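You operate a simulated robot arm through the tools that you are given. There is no shell and no other tool.

You run a simulated robot arm. Do the job below in one go: nothing can be reset, and whatever is moved stays where it is left.

TASK
Lower the smoker's hood, brush the soot off its top, raise it again.
Fine: use the black brush and put it back on the steel tub's bars before the hood goes up. Set down upright: brush. What is to be rubbed or washed off counts as gone when no trace of it is left.

The check looks at the end state, three seconds after you hand in, the way a careful person would. Anything else that was tipped, shoved, dropped, spilled or broken makes it a failure.

THE ROBOT
A 7-joint arm with a two-finger parallel gripper, fixed in place. Base frame: the origin is at the foot of the arm, x ahead of it, y to its left, z up. Lengths are in mm, angles in rad, forces in N, time in s.
Its first joint turns from -2.601 to 2.601 rad. Payload 3.43 kg.
The TCP is the grasp point between the finger pads, 30 mm short of the fingertips. In the tool frame z runs along the fingers and y along their closing line. The gripper opens to 94 mm. The fingers are 28 mm wide and 10 mm thick; the gripper's body (50 by 96 mm) begins 55 mm behind the TCP.
Orientation is that of the tool frame in the base frame, as a unit quaternion [x, y, z, w]. With the fingers straight down and closing along the base's y, the tool's x points along the base's -x, its y along +y and its z along -z.

THE INTERFACE
- The arm moves only by the tool servo_tool. Its argument "commands" is a list of rows, each an object of numbers (a shift or turn left out is 0, a gripper value left out holds the last): "dx", "dy", "dz": the shift along the tool's x, y, z in units of 200 mm (1.0 is 200 mm); "ax", "ay", "az": the turn, a rotation vector about the tool's x, y, z in units of 120 degrees (1.0 is 120 degrees); "grip": the closure in counts, from 0 (fully open) to 255 (shut). In form: [{"dx": .., "dy": .., "dz": .., "ax": .., "ay": .., "az": .., "grip": ..}, ...]. A call has 1 to 20 rows; each row is the pose to reach, as a shift and turn from the pose commanded when the call began, along the tool's axes at that moment. A call with a number of a shift or a turn outside -1 to 1 is refused whole. Rows are played at 5 a second. More than 50 mm and 0.15 rad between two rows, or a gripper value outside its range, and nothing of the call is played. Where a pose cannot be reached the arm comes as near as it can. A force on the tool above 90 N (or 10 N above the force at the start of the call, whichever is more), or a blocked arm, ends the call early, and 0.2 s more pass. Each finger travels about 45 mm/s and halts on what it meets, pressing with about 42 N; the grip force reading is that of the motor and also rises with nothing between the fingers. The clock runs only during rows and for 0.2 s after the last one: add rows that repeat a pose to give the fingers time. It gives the time, the measured TCP pose, the force on the tool (base axes), the opening and the grip force at its end, in the units of the frame above (readings bear some noise), with the torque about the TCP (base axes, N m) and any sound that the robot's microphone picked up.
- Cameras (640 x 400 px; columns grow to the right, rows downward): "scene" is fixed at [396, -645.6, 1493.5]; the picture's right is [0.95, -0.32, 0.00], its down [-0.10, -0.29, -0.95] and it looks along [0.31, 0.90, -0.31] (base axes); focal length 310 px, centre (320, 200). "wrist" rides on the gripper at [76, 14, -102] in the tool frame; the picture's right is [-0.18, 0.98, 0.00], its down [-0.75, -0.14, -0.64] and it looks along [-0.63, -0.12, 0.77] (tool axes); focal length 243 px, centre (320, 200). There is no depth. A picture from a camera that has moved, and an enlarged one, comes with that camera's place and axes in the base frame and with its lens. The place of the scene camera against the robot may be out by one fixed shift of up to 12 mm in any direction.
- capture(camera): a new picture of that camera. No time passes.
- close_up(camera, box): a new picture of the part [left, top, right, bottom] of that camera's present view, enlarged. No time passes.
- sign_off(): hands the job in; it is judged then, once.

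Places have to be worked out from the pictures, the camera data and where the tool is seen. Open the gripper and draw the arm clear of the work before you hand the job in, unless the task says otherwise.

The tools are called after "Call:" as name(argument=value, ...) on one line, values as JSON. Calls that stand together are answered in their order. servo_tool: Moves the arm, as the interface text tells. Its arguments: {"type":"object","properties":{"commands":{"type":"array","items":{"type":"object","properties":{"dx":{"type":"number"},"dy":{"type":"number"},"dz":{"type":"number"},"ax":{"type":"number"},"ay":{"type":"number"},"az":{"type":"number"},"grip":{"type":"number"}}}}},"required":["commands"]} The other tools are called the same way: capture (camera) takes a picture; close_up (camera, box) takes an enlarged picture of a part of a camera's view; sign_off () hands the job in.

At the start:

```text
t: 0.0
tool_pos: [834.1, 529.6, 1215.0]
tcp_rot: [0.0, 1.0, 0.0, 0.0]
contact_force: [-0.7, -0.5, 0.0]
wrist_torque: [0.01, 0.01, 0.03]
width: 94.0
finger_force: 0.0
```

scene: 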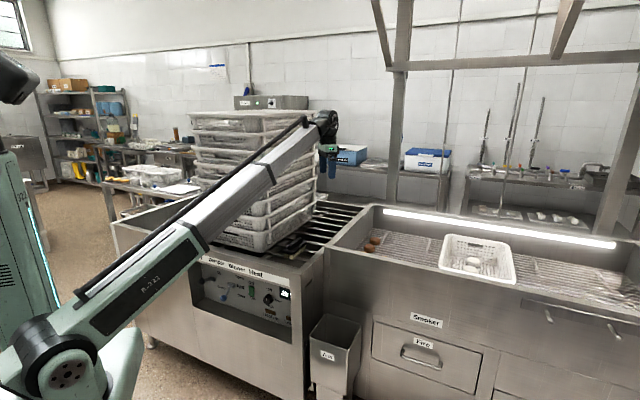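
wrist: 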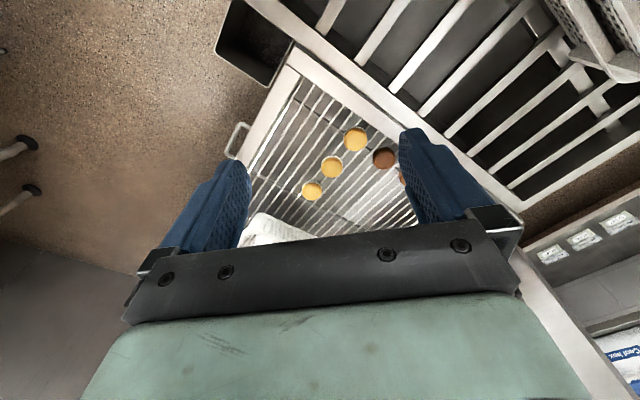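

I'll begin by looking at the scene in more detail before moving anything.

Call:
close_up(camera="scene", box=[300, 180, 640, 400])

Call:
close_up(camera="scene", box=[180, 80, 400, 220])

Call:
close_up(camera="scene", box=[360, 0, 640, 200])

Call:
close_up(camera="wrist", box=[200, 0, 640, 250])

```text
1.82 times, centred on (470, 290) of scene
camera zoom: at [396.0, -645.6, 1493.5], right [0.95, -0.32, 0.0], down [-0.1, -0.29, -0.95], along [0.31, 0.9, -0.31], focal length 563 px, centre (47, 36)
```

zoom: 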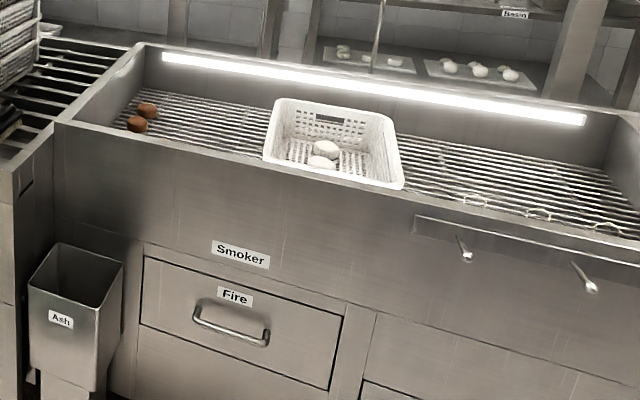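

```text
2.86 times, centred on (290, 150) of scene
camera zoom: at [396.0, -645.6, 1493.5], right [0.95, -0.32, 0.0], down [-0.1, -0.29, -0.95], along [0.31, 0.9, -0.31], focal length 884 px, centre (406, 343)
```

zoom: 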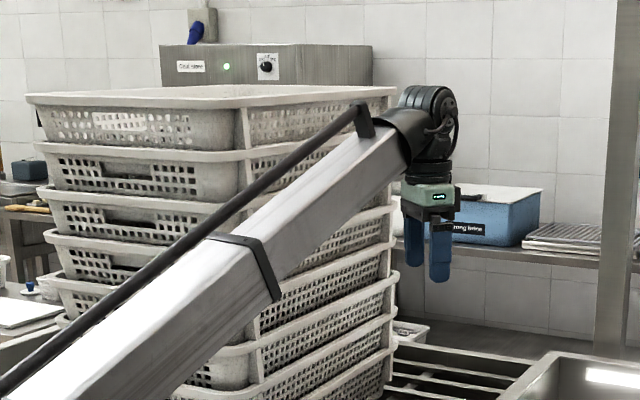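

```text
2.00 times, centred on (500, 100) of scene
camera zoom: at [396.0, -645.6, 1493.5], right [0.95, -0.32, 0.0], down [-0.1, -0.29, -0.95], along [0.31, 0.9, -0.31], focal length 619 px, centre (-40, 400)
```

zoom: 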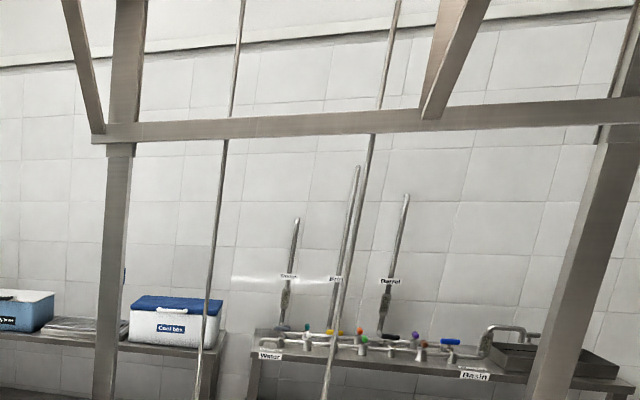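

```text
1.45 times, centred on (420, 125) of wrist
camera zoom: at [759.0, 544.3, 1316.9], right [0.18, 0.98, 0.0], down [0.75, -0.14, 0.64], along [0.63, -0.12, -0.77], focal length 353 px, centre (174, 309)
```

zoom: 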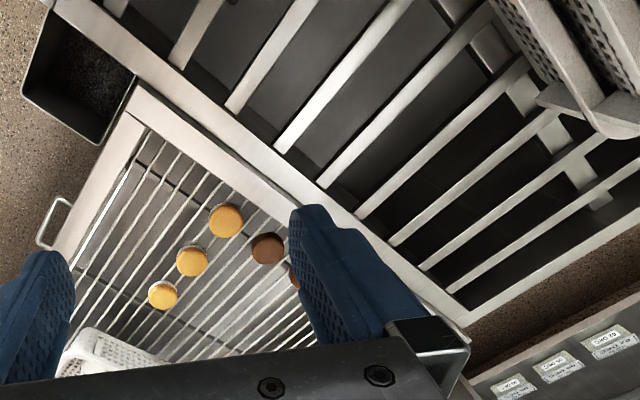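

Let me zoom into the steel tub, the left side, and the front hooks, where the brush and the hood's control might be.

Call:
close_up(camera="scene", box=[100, 190, 340, 340])

Call:
close_up(camera="scene", box=[270, 170, 400, 260])

Call:
close_up(camera="scene", box=[480, 220, 640, 320])

Call:
close_up(camera="scene", box=[20, 70, 220, 200])

Call:
close_up(camera="scene", box=[440, 80, 640, 220])

```text
2.67 times, centred on (220, 265) of scene
camera zoom: at [396.0, -645.6, 1493.5], right [0.95, -0.32, 0.0], down [-0.1, -0.29, -0.95], along [0.31, 0.9, -0.31], focal length 825 px, centre (587, 27)
```

zoom: 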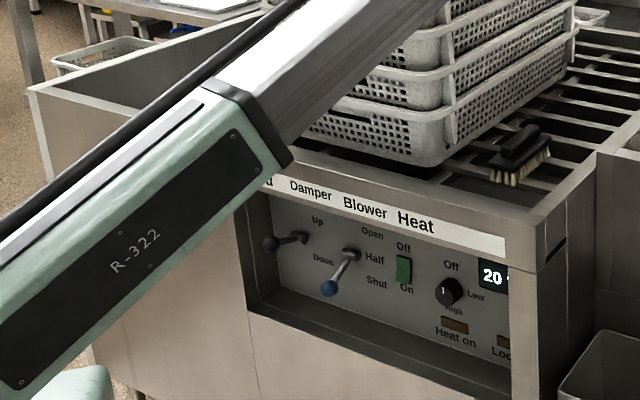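

```text
4.44 times, centred on (335, 215) of scene
camera zoom: at [396.0, -645.6, 1493.5], right [0.95, -0.32, 0.0], down [-0.1, -0.29, -0.95], along [0.31, 0.9, -0.31], focal length 1376 px, centre (253, 133)
```

zoom: 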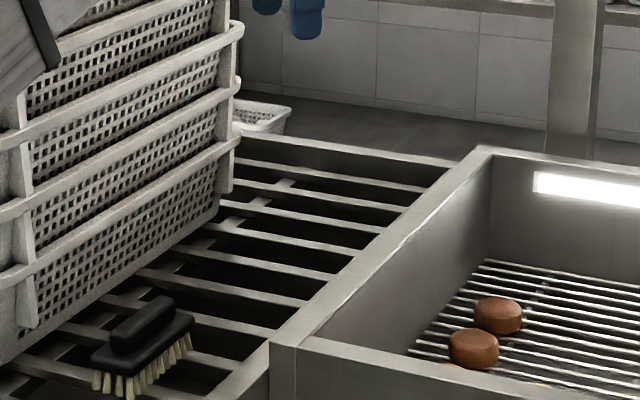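

```text
4.00 times, centred on (560, 270) of scene
camera zoom: at [396.0, -645.6, 1493.5], right [0.95, -0.32, 0.0], down [-0.1, -0.29, -0.95], along [0.31, 0.9, -0.31], focal length 1238 px, centre (-640, -80)
```

zoom: 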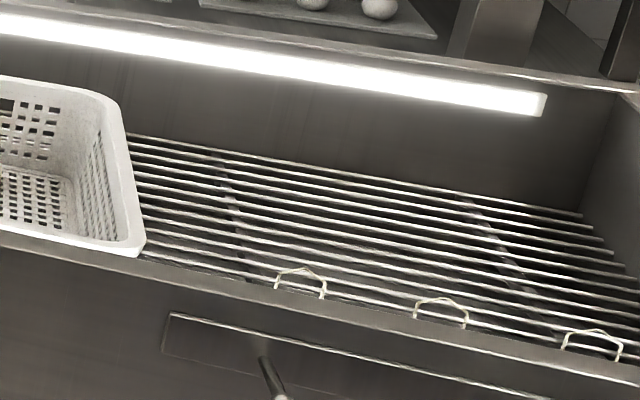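

```text
3.08 times, centred on (120, 135) of scene
camera zoom: at [396.0, -645.6, 1493.5], right [0.95, -0.32, 0.0], down [-0.1, -0.29, -0.95], along [0.31, 0.9, -0.31], focal length 952 px, centre (935, 400)
```

zoom: 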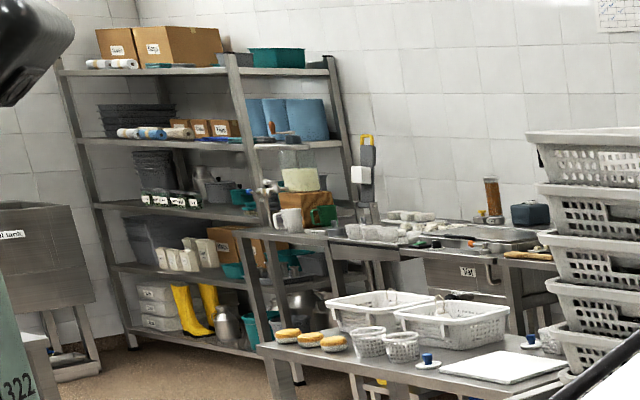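

```text
2.86 times, centred on (540, 150) of scene
camera zoom: at [396.0, -645.6, 1493.5], right [0.95, -0.32, 0.0], down [-0.1, -0.29, -0.95], along [0.31, 0.9, -0.31], focal length 884 px, centre (-309, 343)
```

zoom: 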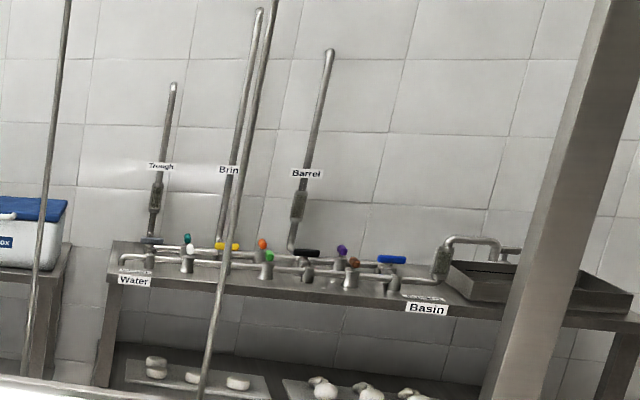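

The tub's panel carries Up/Down and Damper levers, and the black brush sits bristles-down on the bars at the tub's right front. I can't see the hood yet, so I'll move the arm away from the crates (toward -y) to look around with the wrist camera.

Call:
servo_tool(commands=[{"dy": -0.2}, {"dy": -0.4}, {"dy": -0.6}, {"dy": -0.8}, {"dy": -1.0}, {"dy": -1.0}])

```text
t: 1.4
tool_pos: [834.6, 328.9, 1209.8]
tcp_rot: [0.0, 1.0, 0.002, 0.005]
contact_force: [-0.2, -0.1, 0.1]
wrist_torque: [0.03, 0.03, 0.02]
width: 93.9
finger_force: 0.1
out of reach, approached as far as the arm can: row 5, 6
```

The arm reports it's at its limit here, so I'll see how it looks from both cameras.

Call:
capture(camera="scene")

Call:
capture(camera="wrist")

```text
taken
```

scene: 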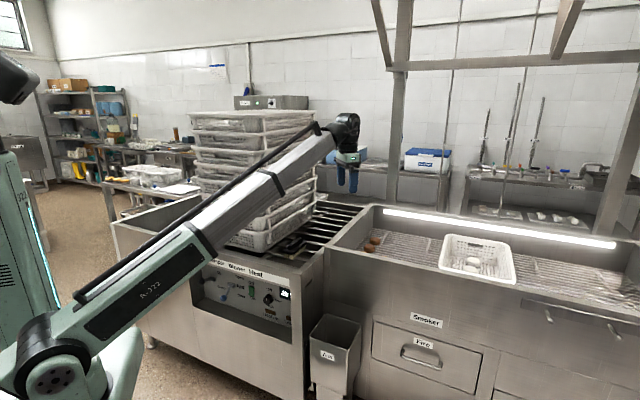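

```text
taken
camera wrist: at [759.0, 343.6, 1312.7], right [0.18, 0.98, 0.01], down [0.75, -0.14, 0.65], along [0.64, -0.11, -0.76], focal length 243 px, centre (320, 200)
```

wrist: 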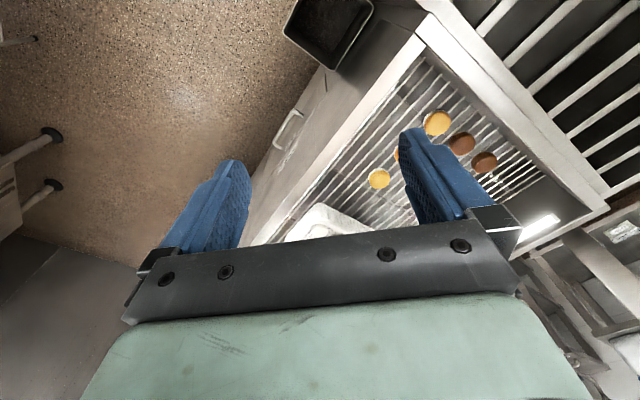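

The wrist can look up if I tilt it; I'll first retract to a more comfortable pose closer to the base and lower, in front of the smoker.

Call:
servo_tool(commands=[{"dx": 0.134, "dy": -0.08, "dz": 0.115}, {"dx": 0.268, "dy": -0.16, "dz": 0.23}, {"dx": 0.402, "dy": -0.24, "dz": 0.345}, {"dx": 0.536, "dy": -0.32, "dz": 0.46}, {"dx": 0.67, "dy": -0.4, "dz": 0.575}, {"dx": 0.67, "dy": -0.4, "dz": 0.575}])

```text
t: 2.8
tool_pos: [703.7, 250.3, 1095.6]
tcp_rot: [0.0, 1.0, 0.0, 0.001]
contact_force: [-0.7, 0.3, -0.6]
wrist_torque: [0.03, -0.01, -0.01]
width: 94.0
finger_force: 0.0
```

Now I'll tilt the tool about its y axis toward horizontal, so the wrist camera looks forward and upward for the hood.

Call:
servo_tool(commands=[{"ay": -0.0625}, {"ay": -0.125}, {"ay": -0.1875}, {"ay": -0.25}, {"ay": -0.3125}, {"ay": -0.375}, {"ay": -0.4375}, {"ay": -0.5}, {"ay": -0.5}])

Call:
capture(camera="wrist")

Call:
capture(camera="scene")

```text
t: 4.8
tool_pos: [701.0, 248.9, 1096.0]
tcp_rot: [-0.001, 0.866, 0.0, 0.5]
contact_force: [-0.8, -0.4, 0.3]
wrist_torque: [0.0, -0.01, 0.07]
width: 94.1
finger_force: 0.1
```

```text
taken
camera wrist: at [576.0, 264.5, 1080.6], right [0.09, 0.98, 0.16], down [-0.18, -0.14, 0.97], along [0.98, -0.12, 0.17], focal length 243 px, centre (320, 200)
```

wrist: 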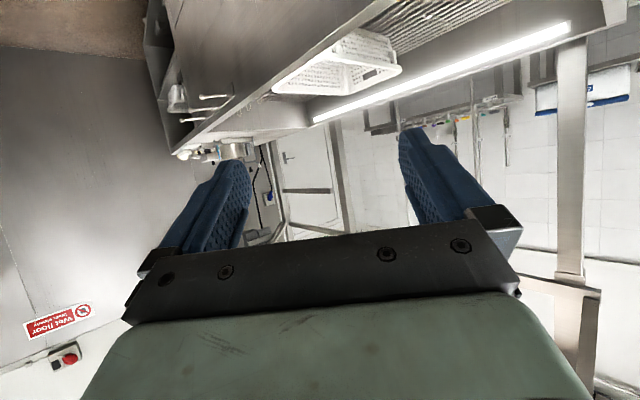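

```text
taken
```

scene: 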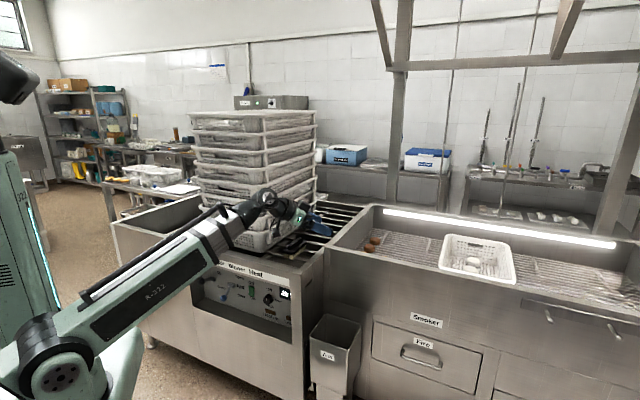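

The visible part of the wrist view still looks mostly level. I'll tilt further so it looks steeply upward.

Call:
servo_tool(commands=[{"ay": -0.0625}, {"ay": -0.125}, {"ay": -0.1875}, {"ay": -0.25}, {"ay": -0.3125}, {"ay": -0.375}, {"ay": -0.4375}, {"ay": -0.4375}])

Call:
capture(camera="wrist")

Call:
capture(camera="scene")

```text
t: 6.6
tool_pos: [701.4, 248.6, 1096.3]
tcp_rot: [0.0, 0.555, 0.0, 0.832]
contact_force: [-0.7, -0.8, -0.8]
wrist_torque: [0.02, 0.02, 0.02]
width: 93.9
finger_force: 0.1
```

```text
taken
camera wrist: at [637.1, 264.5, 986.0], right [-0.07, 0.98, 0.17], down [-0.88, -0.14, 0.45], along [0.47, -0.12, 0.88], focal length 243 px, centre (320, 200)
```

wrist: 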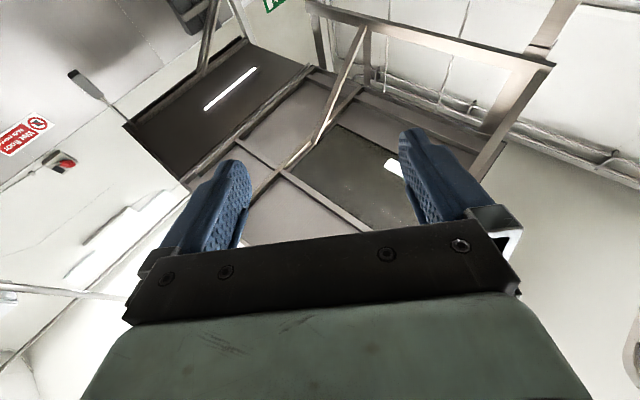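

```text
taken
```

scene: 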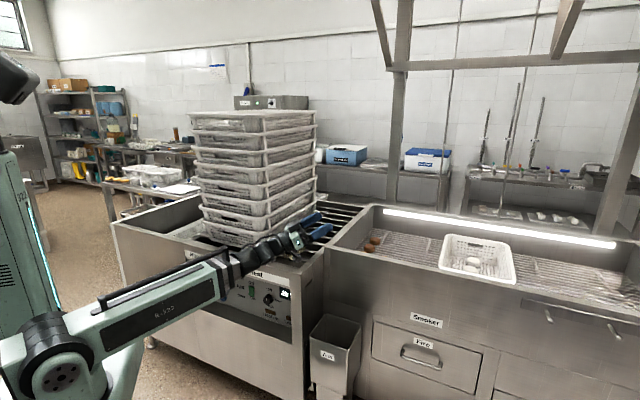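

Now I can see overhead structure. Let me zoom in on it.

Call:
close_up(camera="wrist", box=[60, 0, 420, 240])

Call:
close_up(camera="wrist", box=[300, 0, 640, 240])

Call:
close_up(camera="scene", box=[180, 240, 320, 330])

```text
1.67 times, centred on (240, 120) of wrist
camera zoom: at [637.1, 264.5, 986.0], right [-0.07, 0.98, 0.17], down [-0.88, -0.14, 0.45], along [0.47, -0.12, 0.88], focal length 404 px, centre (453, 333)
```

zoom: 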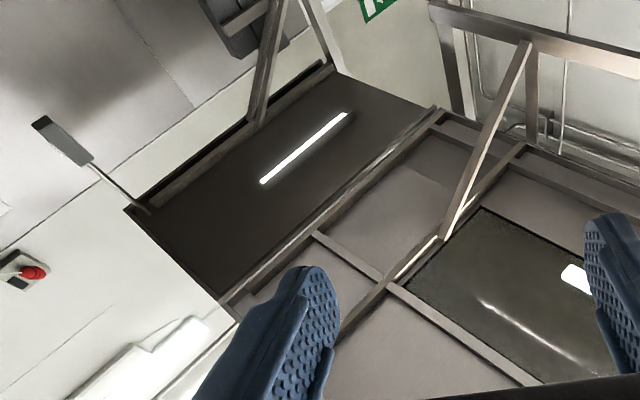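

```text
1.67 times, centred on (470, 120) of wrist
camera zoom: at [637.1, 264.5, 986.0], right [-0.07, 0.98, 0.17], down [-0.88, -0.14, 0.45], along [0.47, -0.12, 0.88], focal length 404 px, centre (70, 333)
```

zoom: 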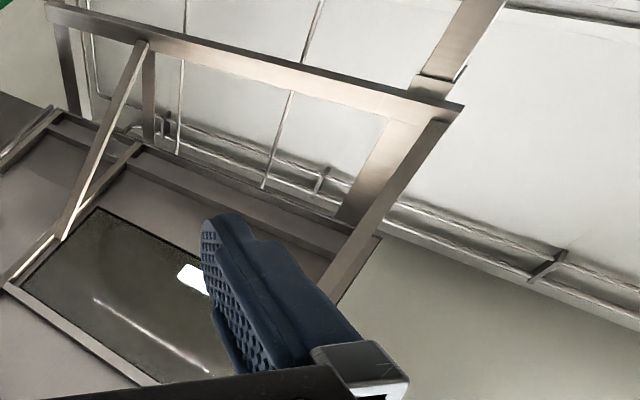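

```text
4.44 times, centred on (250, 285) of scene
camera zoom: at [396.0, -645.6, 1493.5], right [0.95, -0.32, 0.0], down [-0.1, -0.29, -0.95], along [0.31, 0.9, -0.31], focal length 1376 px, centre (631, -178)
```

zoom: 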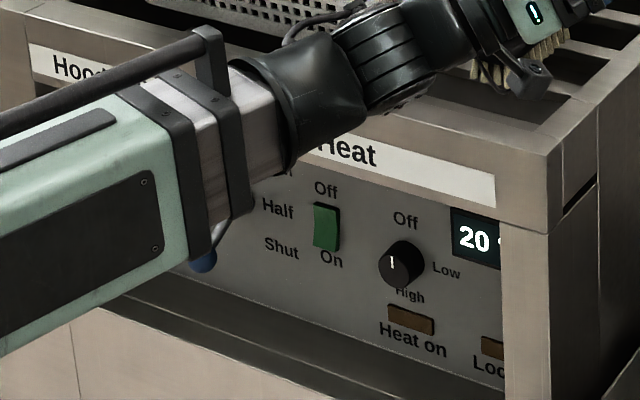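

The "Hood" lever is the leftmost one on the tub's panel (Up/Down); the hood hangs overhead. I'll bring the tool back to pointing straight down, then go over to the panel.

Call:
servo_tool(commands=[{"ay": 0.0625}, {"ay": 0.125}, {"ay": 0.1875}, {"ay": 0.25}, {"ay": 0.3125}, {"ay": 0.375}, {"ay": 0.4375}, {"ay": 0.5}, {"ay": 0.5625}, {"ay": 0.625}, {"ay": 0.6875}, {"ay": 0.75}, {"ay": 0.8125}, {"ay": 0.875}, {"ay": 0.9375}, {"ay": 0.9375}])

```text
t: 10.0
tool_pos: [701.4, 249.3, 1096.3]
tcp_rot: [0.0, 1.0, 0.0, -0.001]
contact_force: [-0.6, -0.2, 0.5]
wrist_torque: [-0.02, -0.03, -0.01]
width: 93.8
finger_force: 0.0
```

The tool is straight down again. I'll now travel toward the panel in front of the tub, yawing the tool about 47° to square it with the tub front.

Call:
servo_tool(commands=[{"dx": 0.13, "dy": 0.097, "dz": 0.056, "az": -0.0653}, {"dx": 0.26, "dy": 0.193, "dz": 0.112, "az": -0.1306}, {"dx": 0.39, "dy": 0.29, "dz": 0.168, "az": -0.1958}, {"dx": 0.52, "dy": 0.387, "dz": 0.223, "az": -0.2611}, {"dx": 0.65, "dy": 0.483, "dz": 0.279, "az": -0.3264}, {"dx": 0.775, "dy": 0.58, "dz": 0.335, "az": -0.3917}, {"dx": 0.775, "dy": 0.58, "dz": 0.335, "az": -0.3917}])

Call:
capture(camera="wrist")

```text
t: 11.6
tool_pos: [544.8, 365.6, 1025.5]
tcp_rot: [-0.4, 0.917, 0.0, 0.0]
contact_force: [-0.7, 0.6, 0.1]
wrist_torque: [0.04, 0.0, 0.01]
width: 93.9
finger_force: 0.1
```

```text
taken
camera wrist: at [483.3, 320.3, 1128.3], right [-0.59, 0.8, 0.0], down [0.62, 0.46, 0.64], along [0.52, 0.38, -0.77], focal length 243 px, centre (320, 200)
```

wrist: 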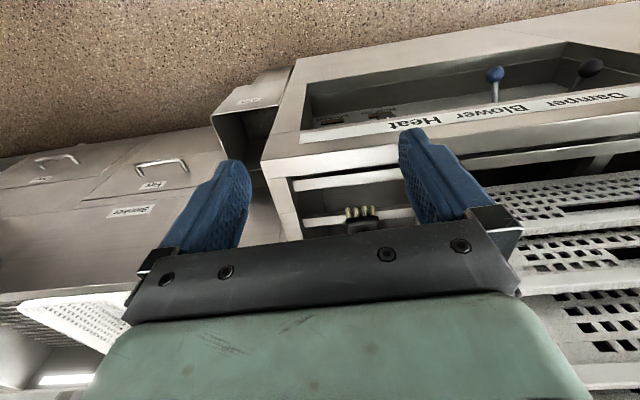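

I can see the panel upside-down in the wrist view. Zooming in to locate the levers and tub edges.

Call:
close_up(camera="wrist", box=[240, 20, 640, 250])

Call:
close_up(camera="wrist", box=[440, 20, 640, 145])

```text
1.60 times, centred on (440, 135) of wrist
camera zoom: at [483.3, 320.3, 1128.3], right [-0.59, 0.8, 0.0], down [0.62, 0.46, 0.64], along [0.52, 0.38, -0.77], focal length 388 px, centre (128, 304)
```

zoom: 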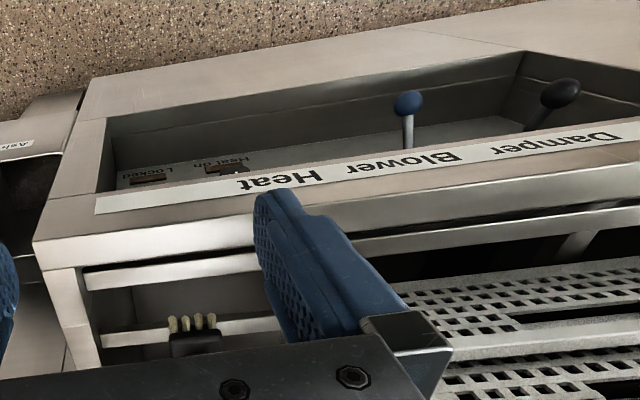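

```text
3.20 times, centred on (540, 82) of wrist
camera zoom: at [483.3, 320.3, 1128.3], right [-0.59, 0.8, 0.0], down [0.62, 0.46, 0.64], along [0.52, 0.38, -0.77], focal length 776 px, centre (-384, 576)
```

zoom: 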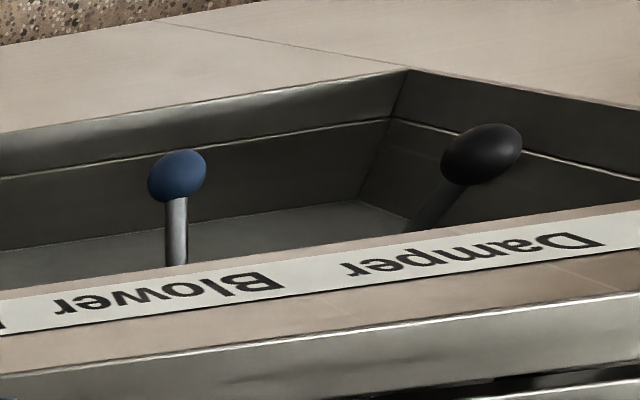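

Triangulating: the tub's top is at z≈843 with its front at about 47° azimuth; the Hood lever (black knob, currently Up) sits in a recess near (275, 761, 652). I'll slide along the tub front toward it, staying in front of the tub.

Call:
servo_tool(commands=[{"dy": 0.2, "dz": 0.1}, {"dy": 0.4, "dz": 0.2}, {"dy": 0.6, "dz": 0.3}, {"dy": 0.8, "dz": 0.4}, {"dy": 1.0, "dz": 0.5}, {"dy": 1.0, "dz": 0.5}])

Call:
servo_tool(commands=[{"dy": 0.2, "dz": 0.06, "ay": -0.0625}, {"dy": 0.4, "dz": 0.12, "ay": -0.125}, {"dy": 0.6, "dz": 0.18, "ay": -0.1875}, {"dy": 0.8, "dz": 0.24, "ay": -0.25}, {"dy": 1.0, "dz": 0.3, "ay": -0.3125}, {"dy": 1.0, "dz": 0.3, "ay": -0.375}, {"dy": 1.0, "dz": 0.3, "ay": -0.375}])

Call:
capture(camera="wrist")

Call:
capture(camera="scene")

```text
t: 13.0
tool_pos: [401.5, 503.5, 928.4]
tcp_rot: [-0.399, 0.917, -0.001, 0.0]
contact_force: [1.4, -0.7, -0.5]
wrist_torque: [0.0, -0.01, -0.02]
width: 94.1
finger_force: 0.0
```

```text
t: 14.6
tool_pos: [252.6, 638.0, 867.6]
tcp_rot: [-0.369, 0.847, 0.153, 0.352]
contact_force: [-0.7, -0.5, 0.0]
wrist_torque: [-0.02, -0.01, 0.03]
width: 93.9
finger_force: 0.0
```

```text
taken
camera wrist: at [158.3, 556.4, 887.2], right [-0.63, 0.77, 0.13], down [0.16, -0.04, 0.99], along [0.76, 0.64, -0.09], focal length 243 px, centre (320, 200)
```

wrist: 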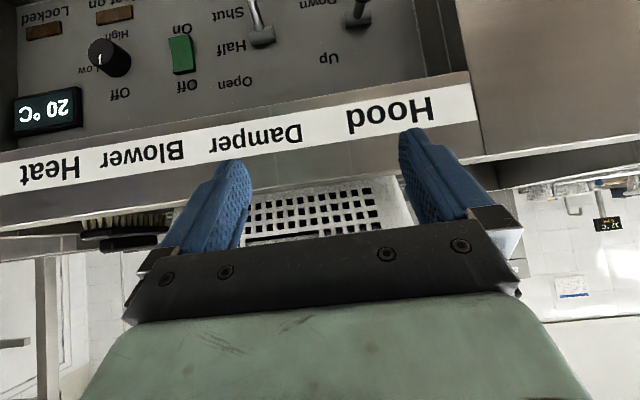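

```text
taken
```

scene: 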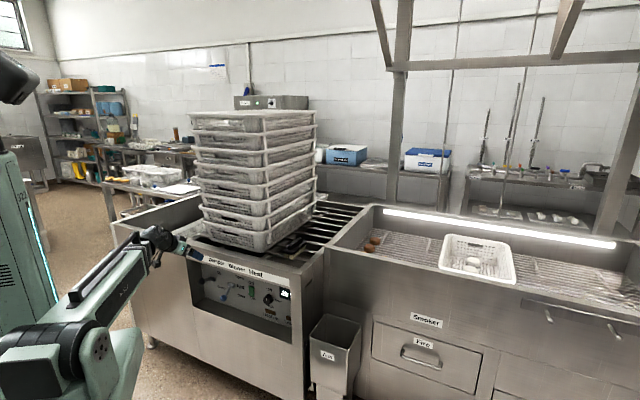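

The Hood label and levers are in view at the top edge. I'll lower about 105 mm to see the lever squarely.

Call:
servo_tool(commands=[{"dx": 0.124, "dz": 0.124, "dy": 0.05}, {"dx": 0.248, "dz": 0.248, "dy": 0.1}, {"dx": 0.372, "dz": 0.372, "dy": 0.15}, {"dx": 0.372, "dz": 0.372, "dy": 0.15}])

Call:
capture(camera="wrist")

Call:
close_up(camera="wrist", box=[220, 30, 460, 180])

```text
t: 15.6
tool_pos: [232.1, 658.1, 762.3]
tcp_rot: [-0.368, 0.847, 0.152, 0.351]
contact_force: [0.7, -1.0, 0.4]
wrist_torque: [-0.01, -0.03, -0.03]
width: 94.0
finger_force: 0.1
```

```text
taken
camera wrist: at [136.4, 575.3, 781.2], right [-0.63, 0.77, 0.13], down [0.16, -0.04, 0.99], along [0.76, 0.64, -0.1], focal length 243 px, centre (320, 200)
```

wrist: 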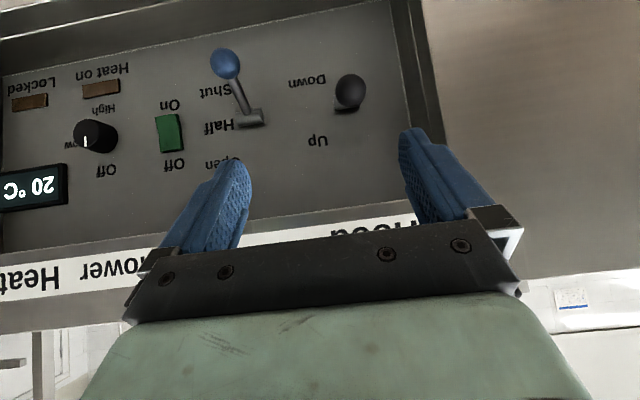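

```text
2.67 times, centred on (340, 105) of wrist
camera zoom: at [136.4, 575.3, 781.2], right [-0.63, 0.77, 0.13], down [0.16, -0.04, 0.99], along [0.76, 0.64, -0.1], focal length 647 px, centre (267, 453)
```

zoom: 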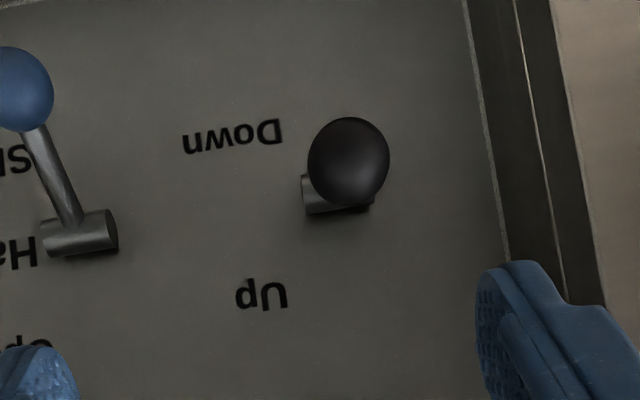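

The knob is well visible: I triangulate its centre at about (279, 752, 658), hub just behind it. I'll close the gripper and shift 30 mm sideways to line up with the knob.

Call:
servo_tool(commands=[{"dy": 0.15, "grip": 255}, {"dy": 0.15, "grip": 255}, {"dy": 0.15, "grip": 255}, {"dy": 0.15, "grip": 255}, {"dy": 0.15, "grip": 255}, {"dy": 0.15, "grip": 255}, {"dy": 0.15, "grip": 255}])

Call:
capture(camera="wrist")

```text
t: 17.2
tool_pos: [210.0, 677.9, 763.0]
tcp_rot: [-0.369, 0.847, 0.153, 0.351]
contact_force: [-1.0, -0.5, 0.4]
wrist_torque: [0.01, -0.01, 0.0]
width: 0.0
finger_force: 32.9
```

```text
taken
camera wrist: at [114.9, 596.0, 781.4], right [-0.63, 0.77, 0.13], down [0.16, -0.04, 0.99], along [0.76, 0.64, -0.1], focal length 243 px, centre (320, 200)
```

wrist: 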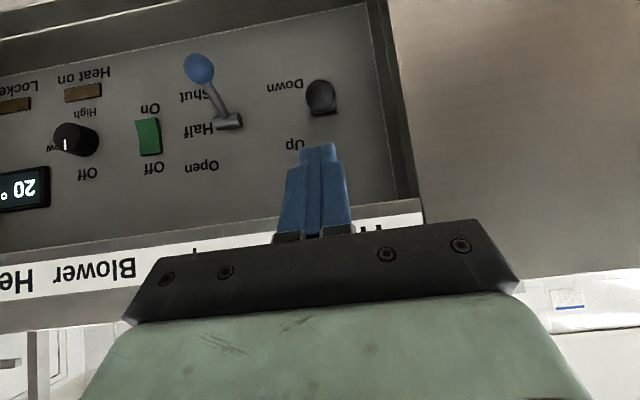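

Aligned in the sideways direction with the knob. Now moving forward over the knob, about 11 mm above it.

Call:
servo_tool(commands=[{"dx": -0.057, "dz": 0.167, "grip": 255}, {"dx": -0.113, "dz": 0.335, "grip": 255}, {"dx": -0.17, "dz": 0.502, "grip": 255}, {"dx": -0.17, "dz": 0.502, "grip": 255}])

Call:
capture(camera="wrist")

Call:
close_up(camera="scene", box=[150, 210, 310, 330])

```text
t: 18.2
tool_pos: [276.0, 749.0, 716.9]
tcp_rot: [-0.368, 0.848, 0.152, 0.351]
contact_force: [0.0, 0.7, 0.9]
wrist_torque: [-0.01, 0.01, 0.0]
width: 0.0
finger_force: 33.0
```

```text
taken
camera wrist: at [180.6, 667.1, 735.4], right [-0.63, 0.77, 0.13], down [0.16, -0.04, 0.99], along [0.76, 0.64, -0.1], focal length 243 px, centre (320, 200)
```

wrist: 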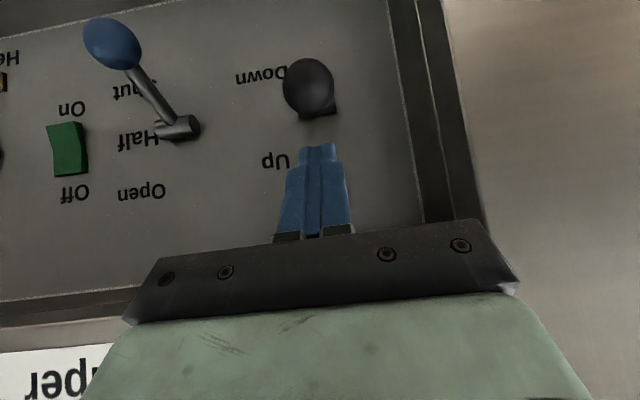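

```text
3.33 times, centred on (230, 270) of scene
camera zoom: at [396.0, -645.6, 1493.5], right [0.95, -0.32, 0.0], down [-0.1, -0.29, -0.95], along [0.31, 0.9, -0.31], focal length 1032 px, centre (620, -33)
```

zoom: 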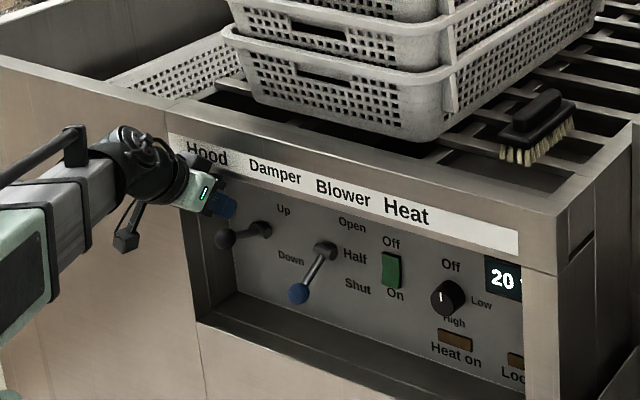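

The closed fingertips sit just above the knob. Pushing straight down gradually to move the lever to Down.

Call:
servo_tool(commands=[{"dx": 0.028, "dz": 0.028, "grip": 255}, {"dx": 0.056, "dz": 0.056, "grip": 255}, {"dx": 0.085, "dz": 0.085, "grip": 255}, {"dx": 0.113, "dz": 0.113, "grip": 255}, {"dx": 0.141, "dz": 0.141, "grip": 255}, {"dx": 0.141, "dz": 0.141, "grip": 255}])

Call:
capture(camera="wrist")

Call:
capture(camera="scene")

```text
t: 19.6
tool_pos: [275.2, 749.1, 675.0]
tcp_rot: [-0.368, 0.847, 0.152, 0.351]
contact_force: [0.1, 0.6, 0.1]
wrist_torque: [-0.01, 0.0, -0.01]
width: 0.2
finger_force: 33.0
```

```text
taken
camera wrist: at [179.5, 667.0, 693.6], right [-0.63, 0.77, 0.13], down [0.16, -0.04, 0.99], along [0.76, 0.64, -0.1], focal length 243 px, centre (320, 200)
```

wrist: 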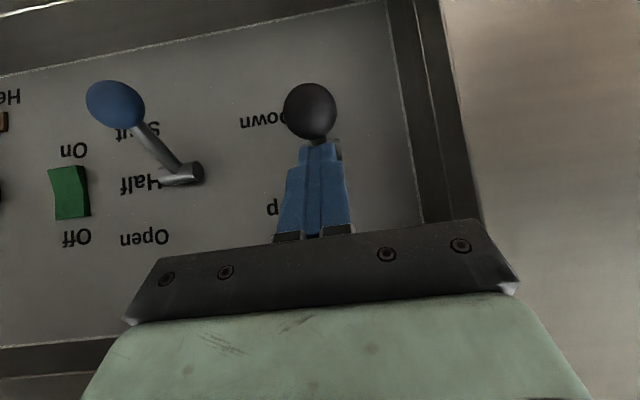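

```text
taken
```

scene: 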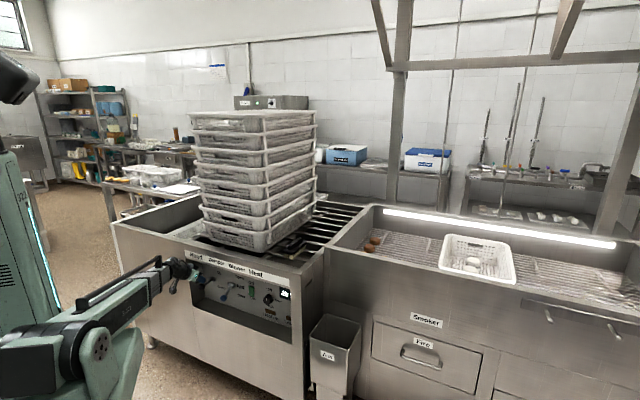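

The knob has moved down from z≈658 to ≈631, no resistance felt. Pushing further to complete the throw.

Call:
servo_tool(commands=[{"dx": 0.028, "dz": 0.028, "grip": 255}, {"dx": 0.056, "dz": 0.056, "grip": 255}, {"dx": 0.085, "dz": 0.085, "grip": 255}, {"dx": 0.085, "dz": 0.085, "grip": 255}])

Call:
capture(camera="wrist")

Call:
capture(camera="scene")

```text
t: 20.6
tool_pos: [274.9, 749.8, 656.0]
tcp_rot: [-0.37, 0.844, 0.156, 0.355]
contact_force: [-2.7, -2.2, 69.3]
wrist_torque: [0.47, -0.57, -0.1]
width: 0.0
finger_force: 33.1
```

```text
taken
camera wrist: at [179.9, 666.2, 674.0], right [-0.63, 0.76, 0.13], down [0.15, -0.05, 0.99], along [0.76, 0.65, -0.09], focal length 243 px, centre (320, 200)
```

wrist: 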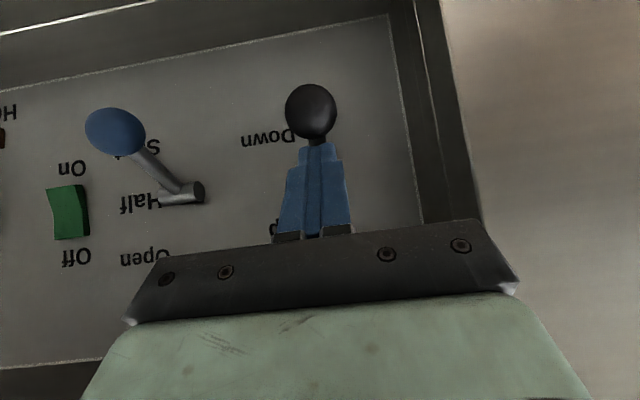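

```text
taken
```

scene: 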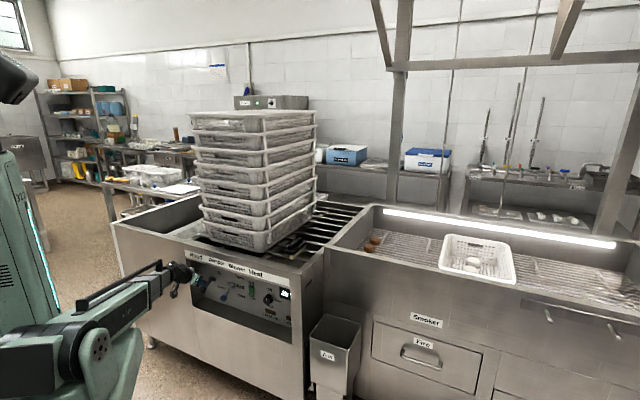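

69 N: the lever has reached its Down stop. I'll back off upward, wait a little, and see whether the hood comes down.

Call:
servo_tool(commands=[{"dx": -0.035, "dz": -0.035, "grip": 255}, {"dx": -0.085, "dz": -0.085, "grip": 255}, {"dx": -0.141, "dz": -0.141, "grip": 255}, {"dx": -0.155, "dz": -0.155, "grip": 255}, {"dx": -0.155, "dz": -0.155, "grip": 255}, {"dx": -0.155, "dz": -0.155, "grip": 255}, {"dx": -0.155, "dz": -0.155, "grip": 255}, {"dx": -0.155, "dz": -0.155, "grip": 255}, {"dx": -0.155, "dz": -0.155, "grip": 255}, {"dx": -0.155, "dz": -0.155, "grip": 255}])

Call:
capture(camera="wrist")

Call:
capture(camera="scene")

```text
t: 22.8
tool_pos: [275.9, 748.8, 695.8]
tcp_rot: [-0.369, 0.847, 0.152, 0.352]
contact_force: [0.0, -0.1, -0.6]
wrist_torque: [0.01, -0.01, 0.01]
width: 0.0
finger_force: 32.9
```

```text
taken
camera wrist: at [179.6, 666.9, 714.4], right [-0.63, 0.77, 0.13], down [0.16, -0.04, 0.99], along [0.76, 0.64, -0.1], focal length 243 px, centre (320, 200)
```

wrist: 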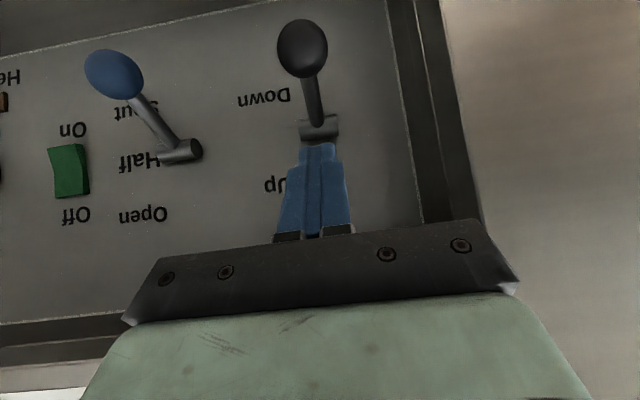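

```text
taken
```

scene: 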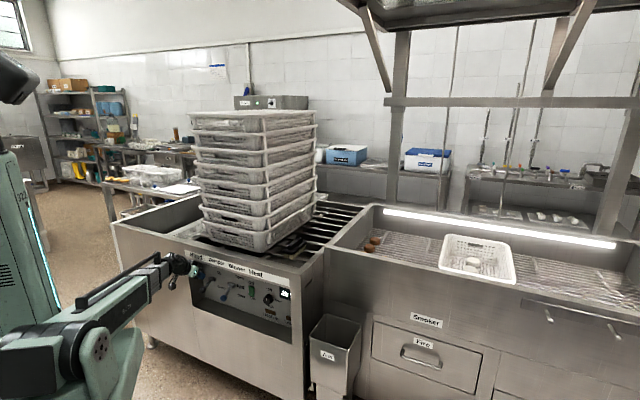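

The lever stays Down and the hood is descending into view. I'll withdraw from the recess while it comes down.

Call:
servo_tool(commands=[{"dx": 0.033, "dz": -0.191}, {"dx": 0.066, "dz": -0.382}, {"dx": 0.099, "dz": -0.573}, {"dx": 0.099, "dz": -0.573}, {"dx": 0.099, "dz": -0.573}, {"dx": 0.099, "dz": -0.573}, {"dx": 0.099, "dz": -0.573}, {"dx": 0.099, "dz": -0.573}, {"dx": 0.099, "dz": -0.573}, {"dx": 0.099, "dz": -0.573}])

Call:
capture(camera="scene")

```text
t: 25.0
tool_pos: [208.5, 679.4, 761.3]
tcp_rot: [-0.369, 0.847, 0.152, 0.352]
contact_force: [-0.2, -0.4, 0.9]
wrist_torque: [-0.01, 0.0, -0.02]
width: 0.0
finger_force: 33.0
```

```text
taken
```

scene: 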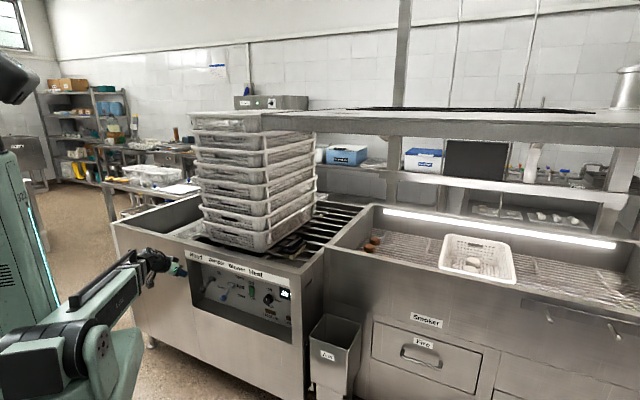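

The hood is still coming down; I'll hold still and give it a few more seconds.

Call:
servo_tool(commands=[{"dx": 0}, {"dx": 0}, {"dx": 0}, {"dx": 0}, {"dx": 0}, {"dx": 0}, {"dx": 0}, {"dx": 0}, {"dx": 0}, {"dx": 0}, {"dx": 0}, {"dx": 0}, {"dx": 0}, {"dx": 0}, {"dx": 0}])

Call:
capture(camera="scene")

```text
t: 28.2
tool_pos: [208.2, 680.5, 761.5]
tcp_rot: [-0.369, 0.847, 0.153, 0.351]
contact_force: [-0.4, 0.1, -0.1]
wrist_torque: [-0.01, 0.01, 0.0]
width: 0.0
finger_force: 33.1
```

```text
taken
```

scene: 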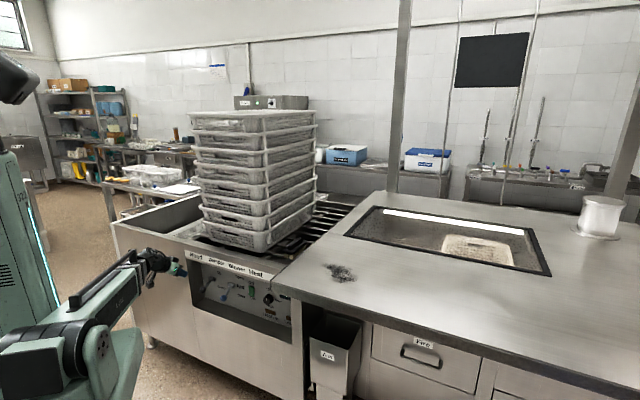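

The hood is down: a flat lid with a window, with a soot patch near its left front corner. Zooming in on the soot and brush.

Call:
close_up(camera="scene", box=[270, 190, 430, 310])

Call:
close_up(camera="scene", box=[310, 250, 370, 295])

Call:
close_up(camera="scene", box=[270, 220, 340, 270])

Call:
close_up(camera="scene", box=[330, 180, 640, 380])

```text
3.33 times, centred on (350, 250) of scene
camera zoom: at [396.0, -645.6, 1493.5], right [0.95, -0.32, 0.0], down [-0.1, -0.29, -0.95], along [0.31, 0.9, -0.31], focal length 1032 px, centre (220, 33)
```

zoom: 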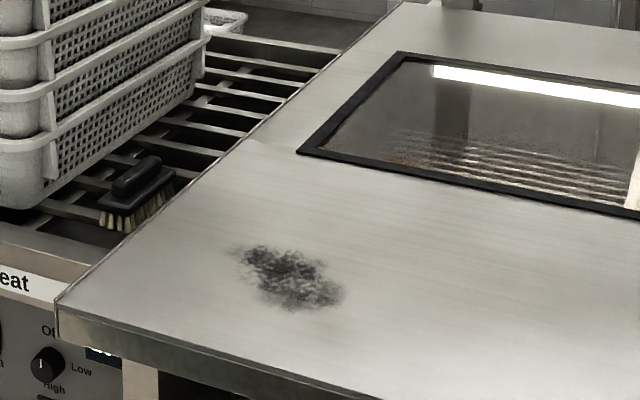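

```text
8.89 times, centred on (340, 272) of scene
camera zoom: at [396.0, -645.6, 1493.5], right [0.95, -0.32, 0.0], down [-0.1, -0.29, -0.95], along [0.31, 0.9, -0.31], focal length 2751 px, centre (142, -444)
```

zoom: 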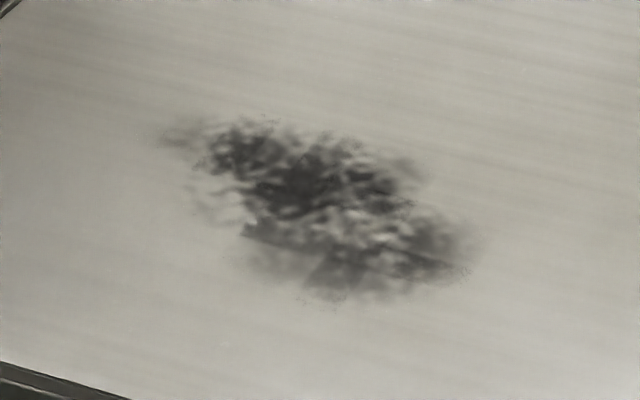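

```text
8.00 times, centred on (305, 245) of scene
camera zoom: at [396.0, -645.6, 1493.5], right [0.95, -0.32, 0.0], down [-0.1, -0.29, -0.95], along [0.31, 0.9, -0.31], focal length 2476 px, centre (440, -160)
```

zoom: 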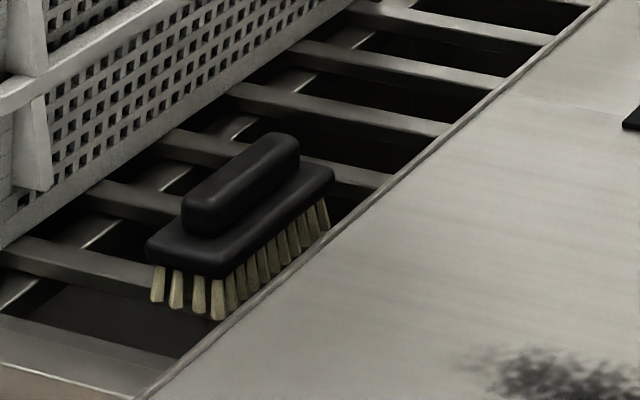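

```text
2.00 times, centred on (485, 280) of scene
camera zoom: at [396.0, -645.6, 1493.5], right [0.95, -0.32, 0.0], down [-0.1, -0.29, -0.95], along [0.31, 0.9, -0.31], focal length 619 px, centre (-10, 40)
```

zoom: 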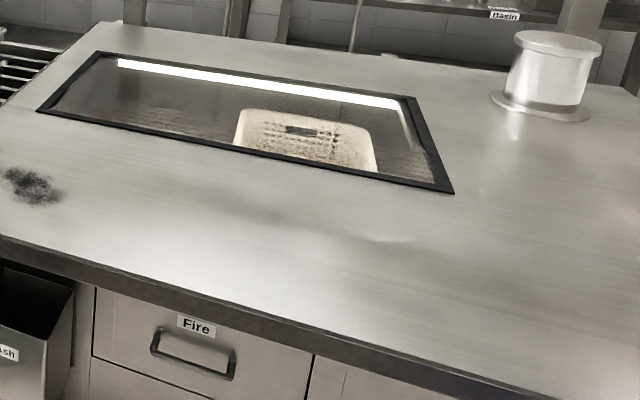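

The soot patch is roughly at (773, 238) on the hood top (z≈915), and the brush near (690, 557) on the bars. I'll raise the arm, straighten the tool and move around in front of the tub toward the brush for a closer look.

Call:
servo_tool(commands=[{"dx": -0.0825, "dz": -0.0825, "dy": -0.15, "ay": 0.0625, "grip": 0}, {"dx": -0.165, "dz": -0.165, "dy": -0.3, "ay": 0.125}, {"dx": -0.2475, "dz": -0.2475, "dy": -0.45, "ay": 0.1875}, {"dx": -0.33, "dz": -0.33, "dy": -0.6, "ay": 0.25}, {"dx": -0.4125, "dz": -0.4125, "dy": -0.75, "ay": 0.3125}, {"dx": -0.495, "dz": -0.495, "dy": -0.9, "ay": 0.375}, {"dx": -0.495, "dz": -0.495, "dy": -0.9, "ay": 0.375}])

```text
t: 29.8
tool_pos: [341.1, 557.1, 904.4]
tcp_rot: [-0.399, 0.917, -0.001, -0.001]
contact_force: [-0.5, 0.2, -0.2]
wrist_torque: [-0.02, 0.0, 0.03]
width: 94.2
finger_force: 0.1
```

Next up and sideways to a viewing pose in front of and above the brush.

Call:
servo_tool(commands=[{"dz": -0.163, "dy": -0.13, "az": 0.003}, {"dz": -0.327, "dy": -0.26, "az": 0.006}, {"dz": -0.49, "dy": -0.39, "az": 0.009}, {"dz": -0.653, "dy": -0.52, "az": 0.012}, {"dz": -0.817, "dy": -0.65, "az": 0.015}, {"dz": -0.98, "dy": -0.78, "az": 0.0167}, {"dz": -0.98, "dy": -0.78, "az": 0.0167}])

Call:
servo_tool(commands=[{"dx": -0.14, "dy": -0.19}, {"dx": -0.28, "dy": -0.38}, {"dx": -0.42, "dy": -0.56}, {"dx": -0.54, "dy": -0.75}, {"dx": -0.54, "dy": -0.75}])

Call:
capture(camera="wrist")

Call:
capture(camera="scene")

```text
t: 31.4
tool_pos: [460.6, 456.3, 1095.3]
tcp_rot: [-0.38, 0.925, 0.003, 0.008]
contact_force: [-4.9, 48.1, -62.8]
wrist_torque: [-2.16, -4.67, -3.45]
width: 94.0
finger_force: 0.1
out of reach, approached as far as the arm can: row 6, 7
```

```text
t: 31.7
tool_pos: [468.5, 455.8, 1093.3]
tcp_rot: [-0.38, 0.925, 0.003, 0.009]
contact_force: [8.7, -0.2, -12.0]
wrist_torque: [0.51, 0.4, 0.4]
width: 94.1
finger_force: 0.1
stopped in row 1: the force on the tool passed its limit at 93 N (the readings are from after the stop); the commanded pose is now the measured one
```

```text
taken
camera wrist: at [404.5, 410.9, 1194.1], right [-0.56, 0.83, 0.0], down [0.63, 0.42, 0.66], along [0.54, 0.37, -0.75], focal length 243 px, centre (320, 200)
```

wrist: 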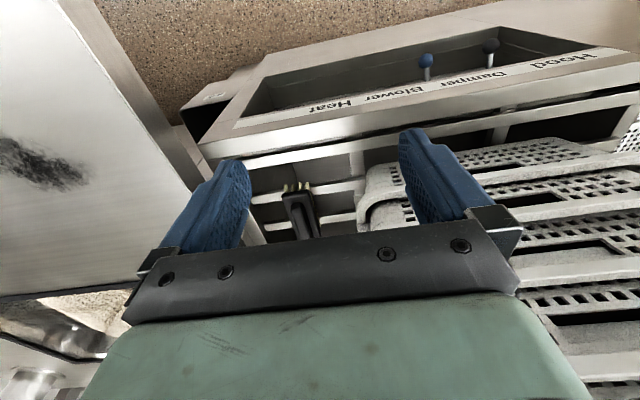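

```text
taken
```

scene: 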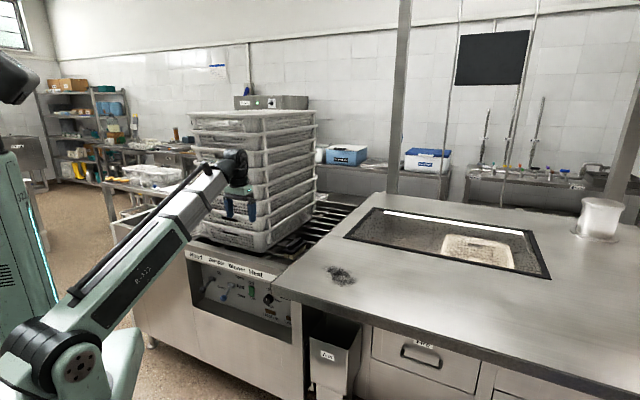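

The arm met a force there; I need to see what it's touching before moving on.

Call:
close_up(camera="scene", box=[150, 90, 340, 270])

Call:
close_up(camera="wrist", box=[340, 80, 640, 380])

Call:
close_up(camera="scene", box=[0, 140, 260, 400])

```text
2.22 times, centred on (245, 180) of scene
camera zoom: at [396.0, -645.6, 1493.5], right [0.95, -0.32, 0.0], down [-0.1, -0.29, -0.95], along [0.31, 0.9, -0.31], focal length 688 px, centre (487, 244)
```

zoom: 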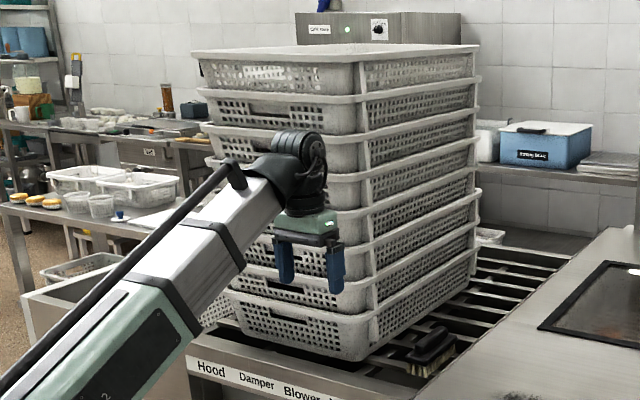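

```text
1.33 times, centred on (490, 230) of wrist
camera zoom: at [404.5, 410.9, 1194.1], right [-0.56, 0.83, 0.0], down [0.63, 0.42, 0.66], along [0.54, 0.37, -0.75], focal length 324 px, centre (93, 160)
```

zoom: 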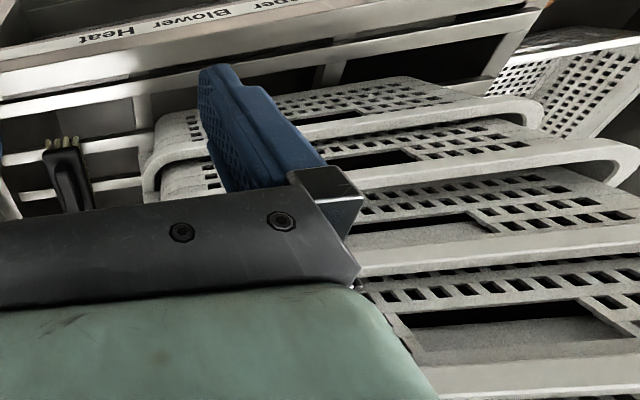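

```text
1.54 times, centred on (130, 270) of scene
camera zoom: at [396.0, -645.6, 1493.5], right [0.95, -0.32, 0.0], down [-0.1, -0.29, -0.95], along [0.31, 0.9, -0.31], focal length 476 px, centre (612, 92)
```

zoom: 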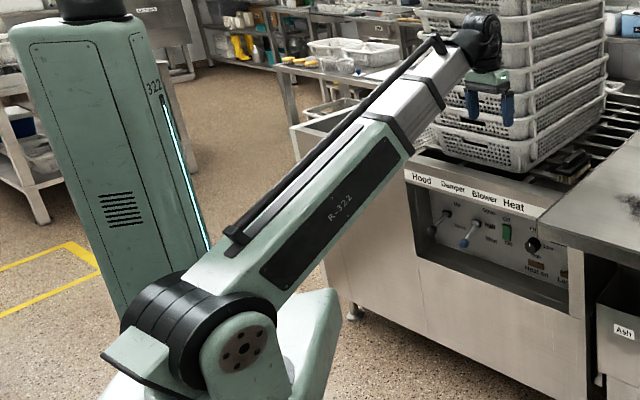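

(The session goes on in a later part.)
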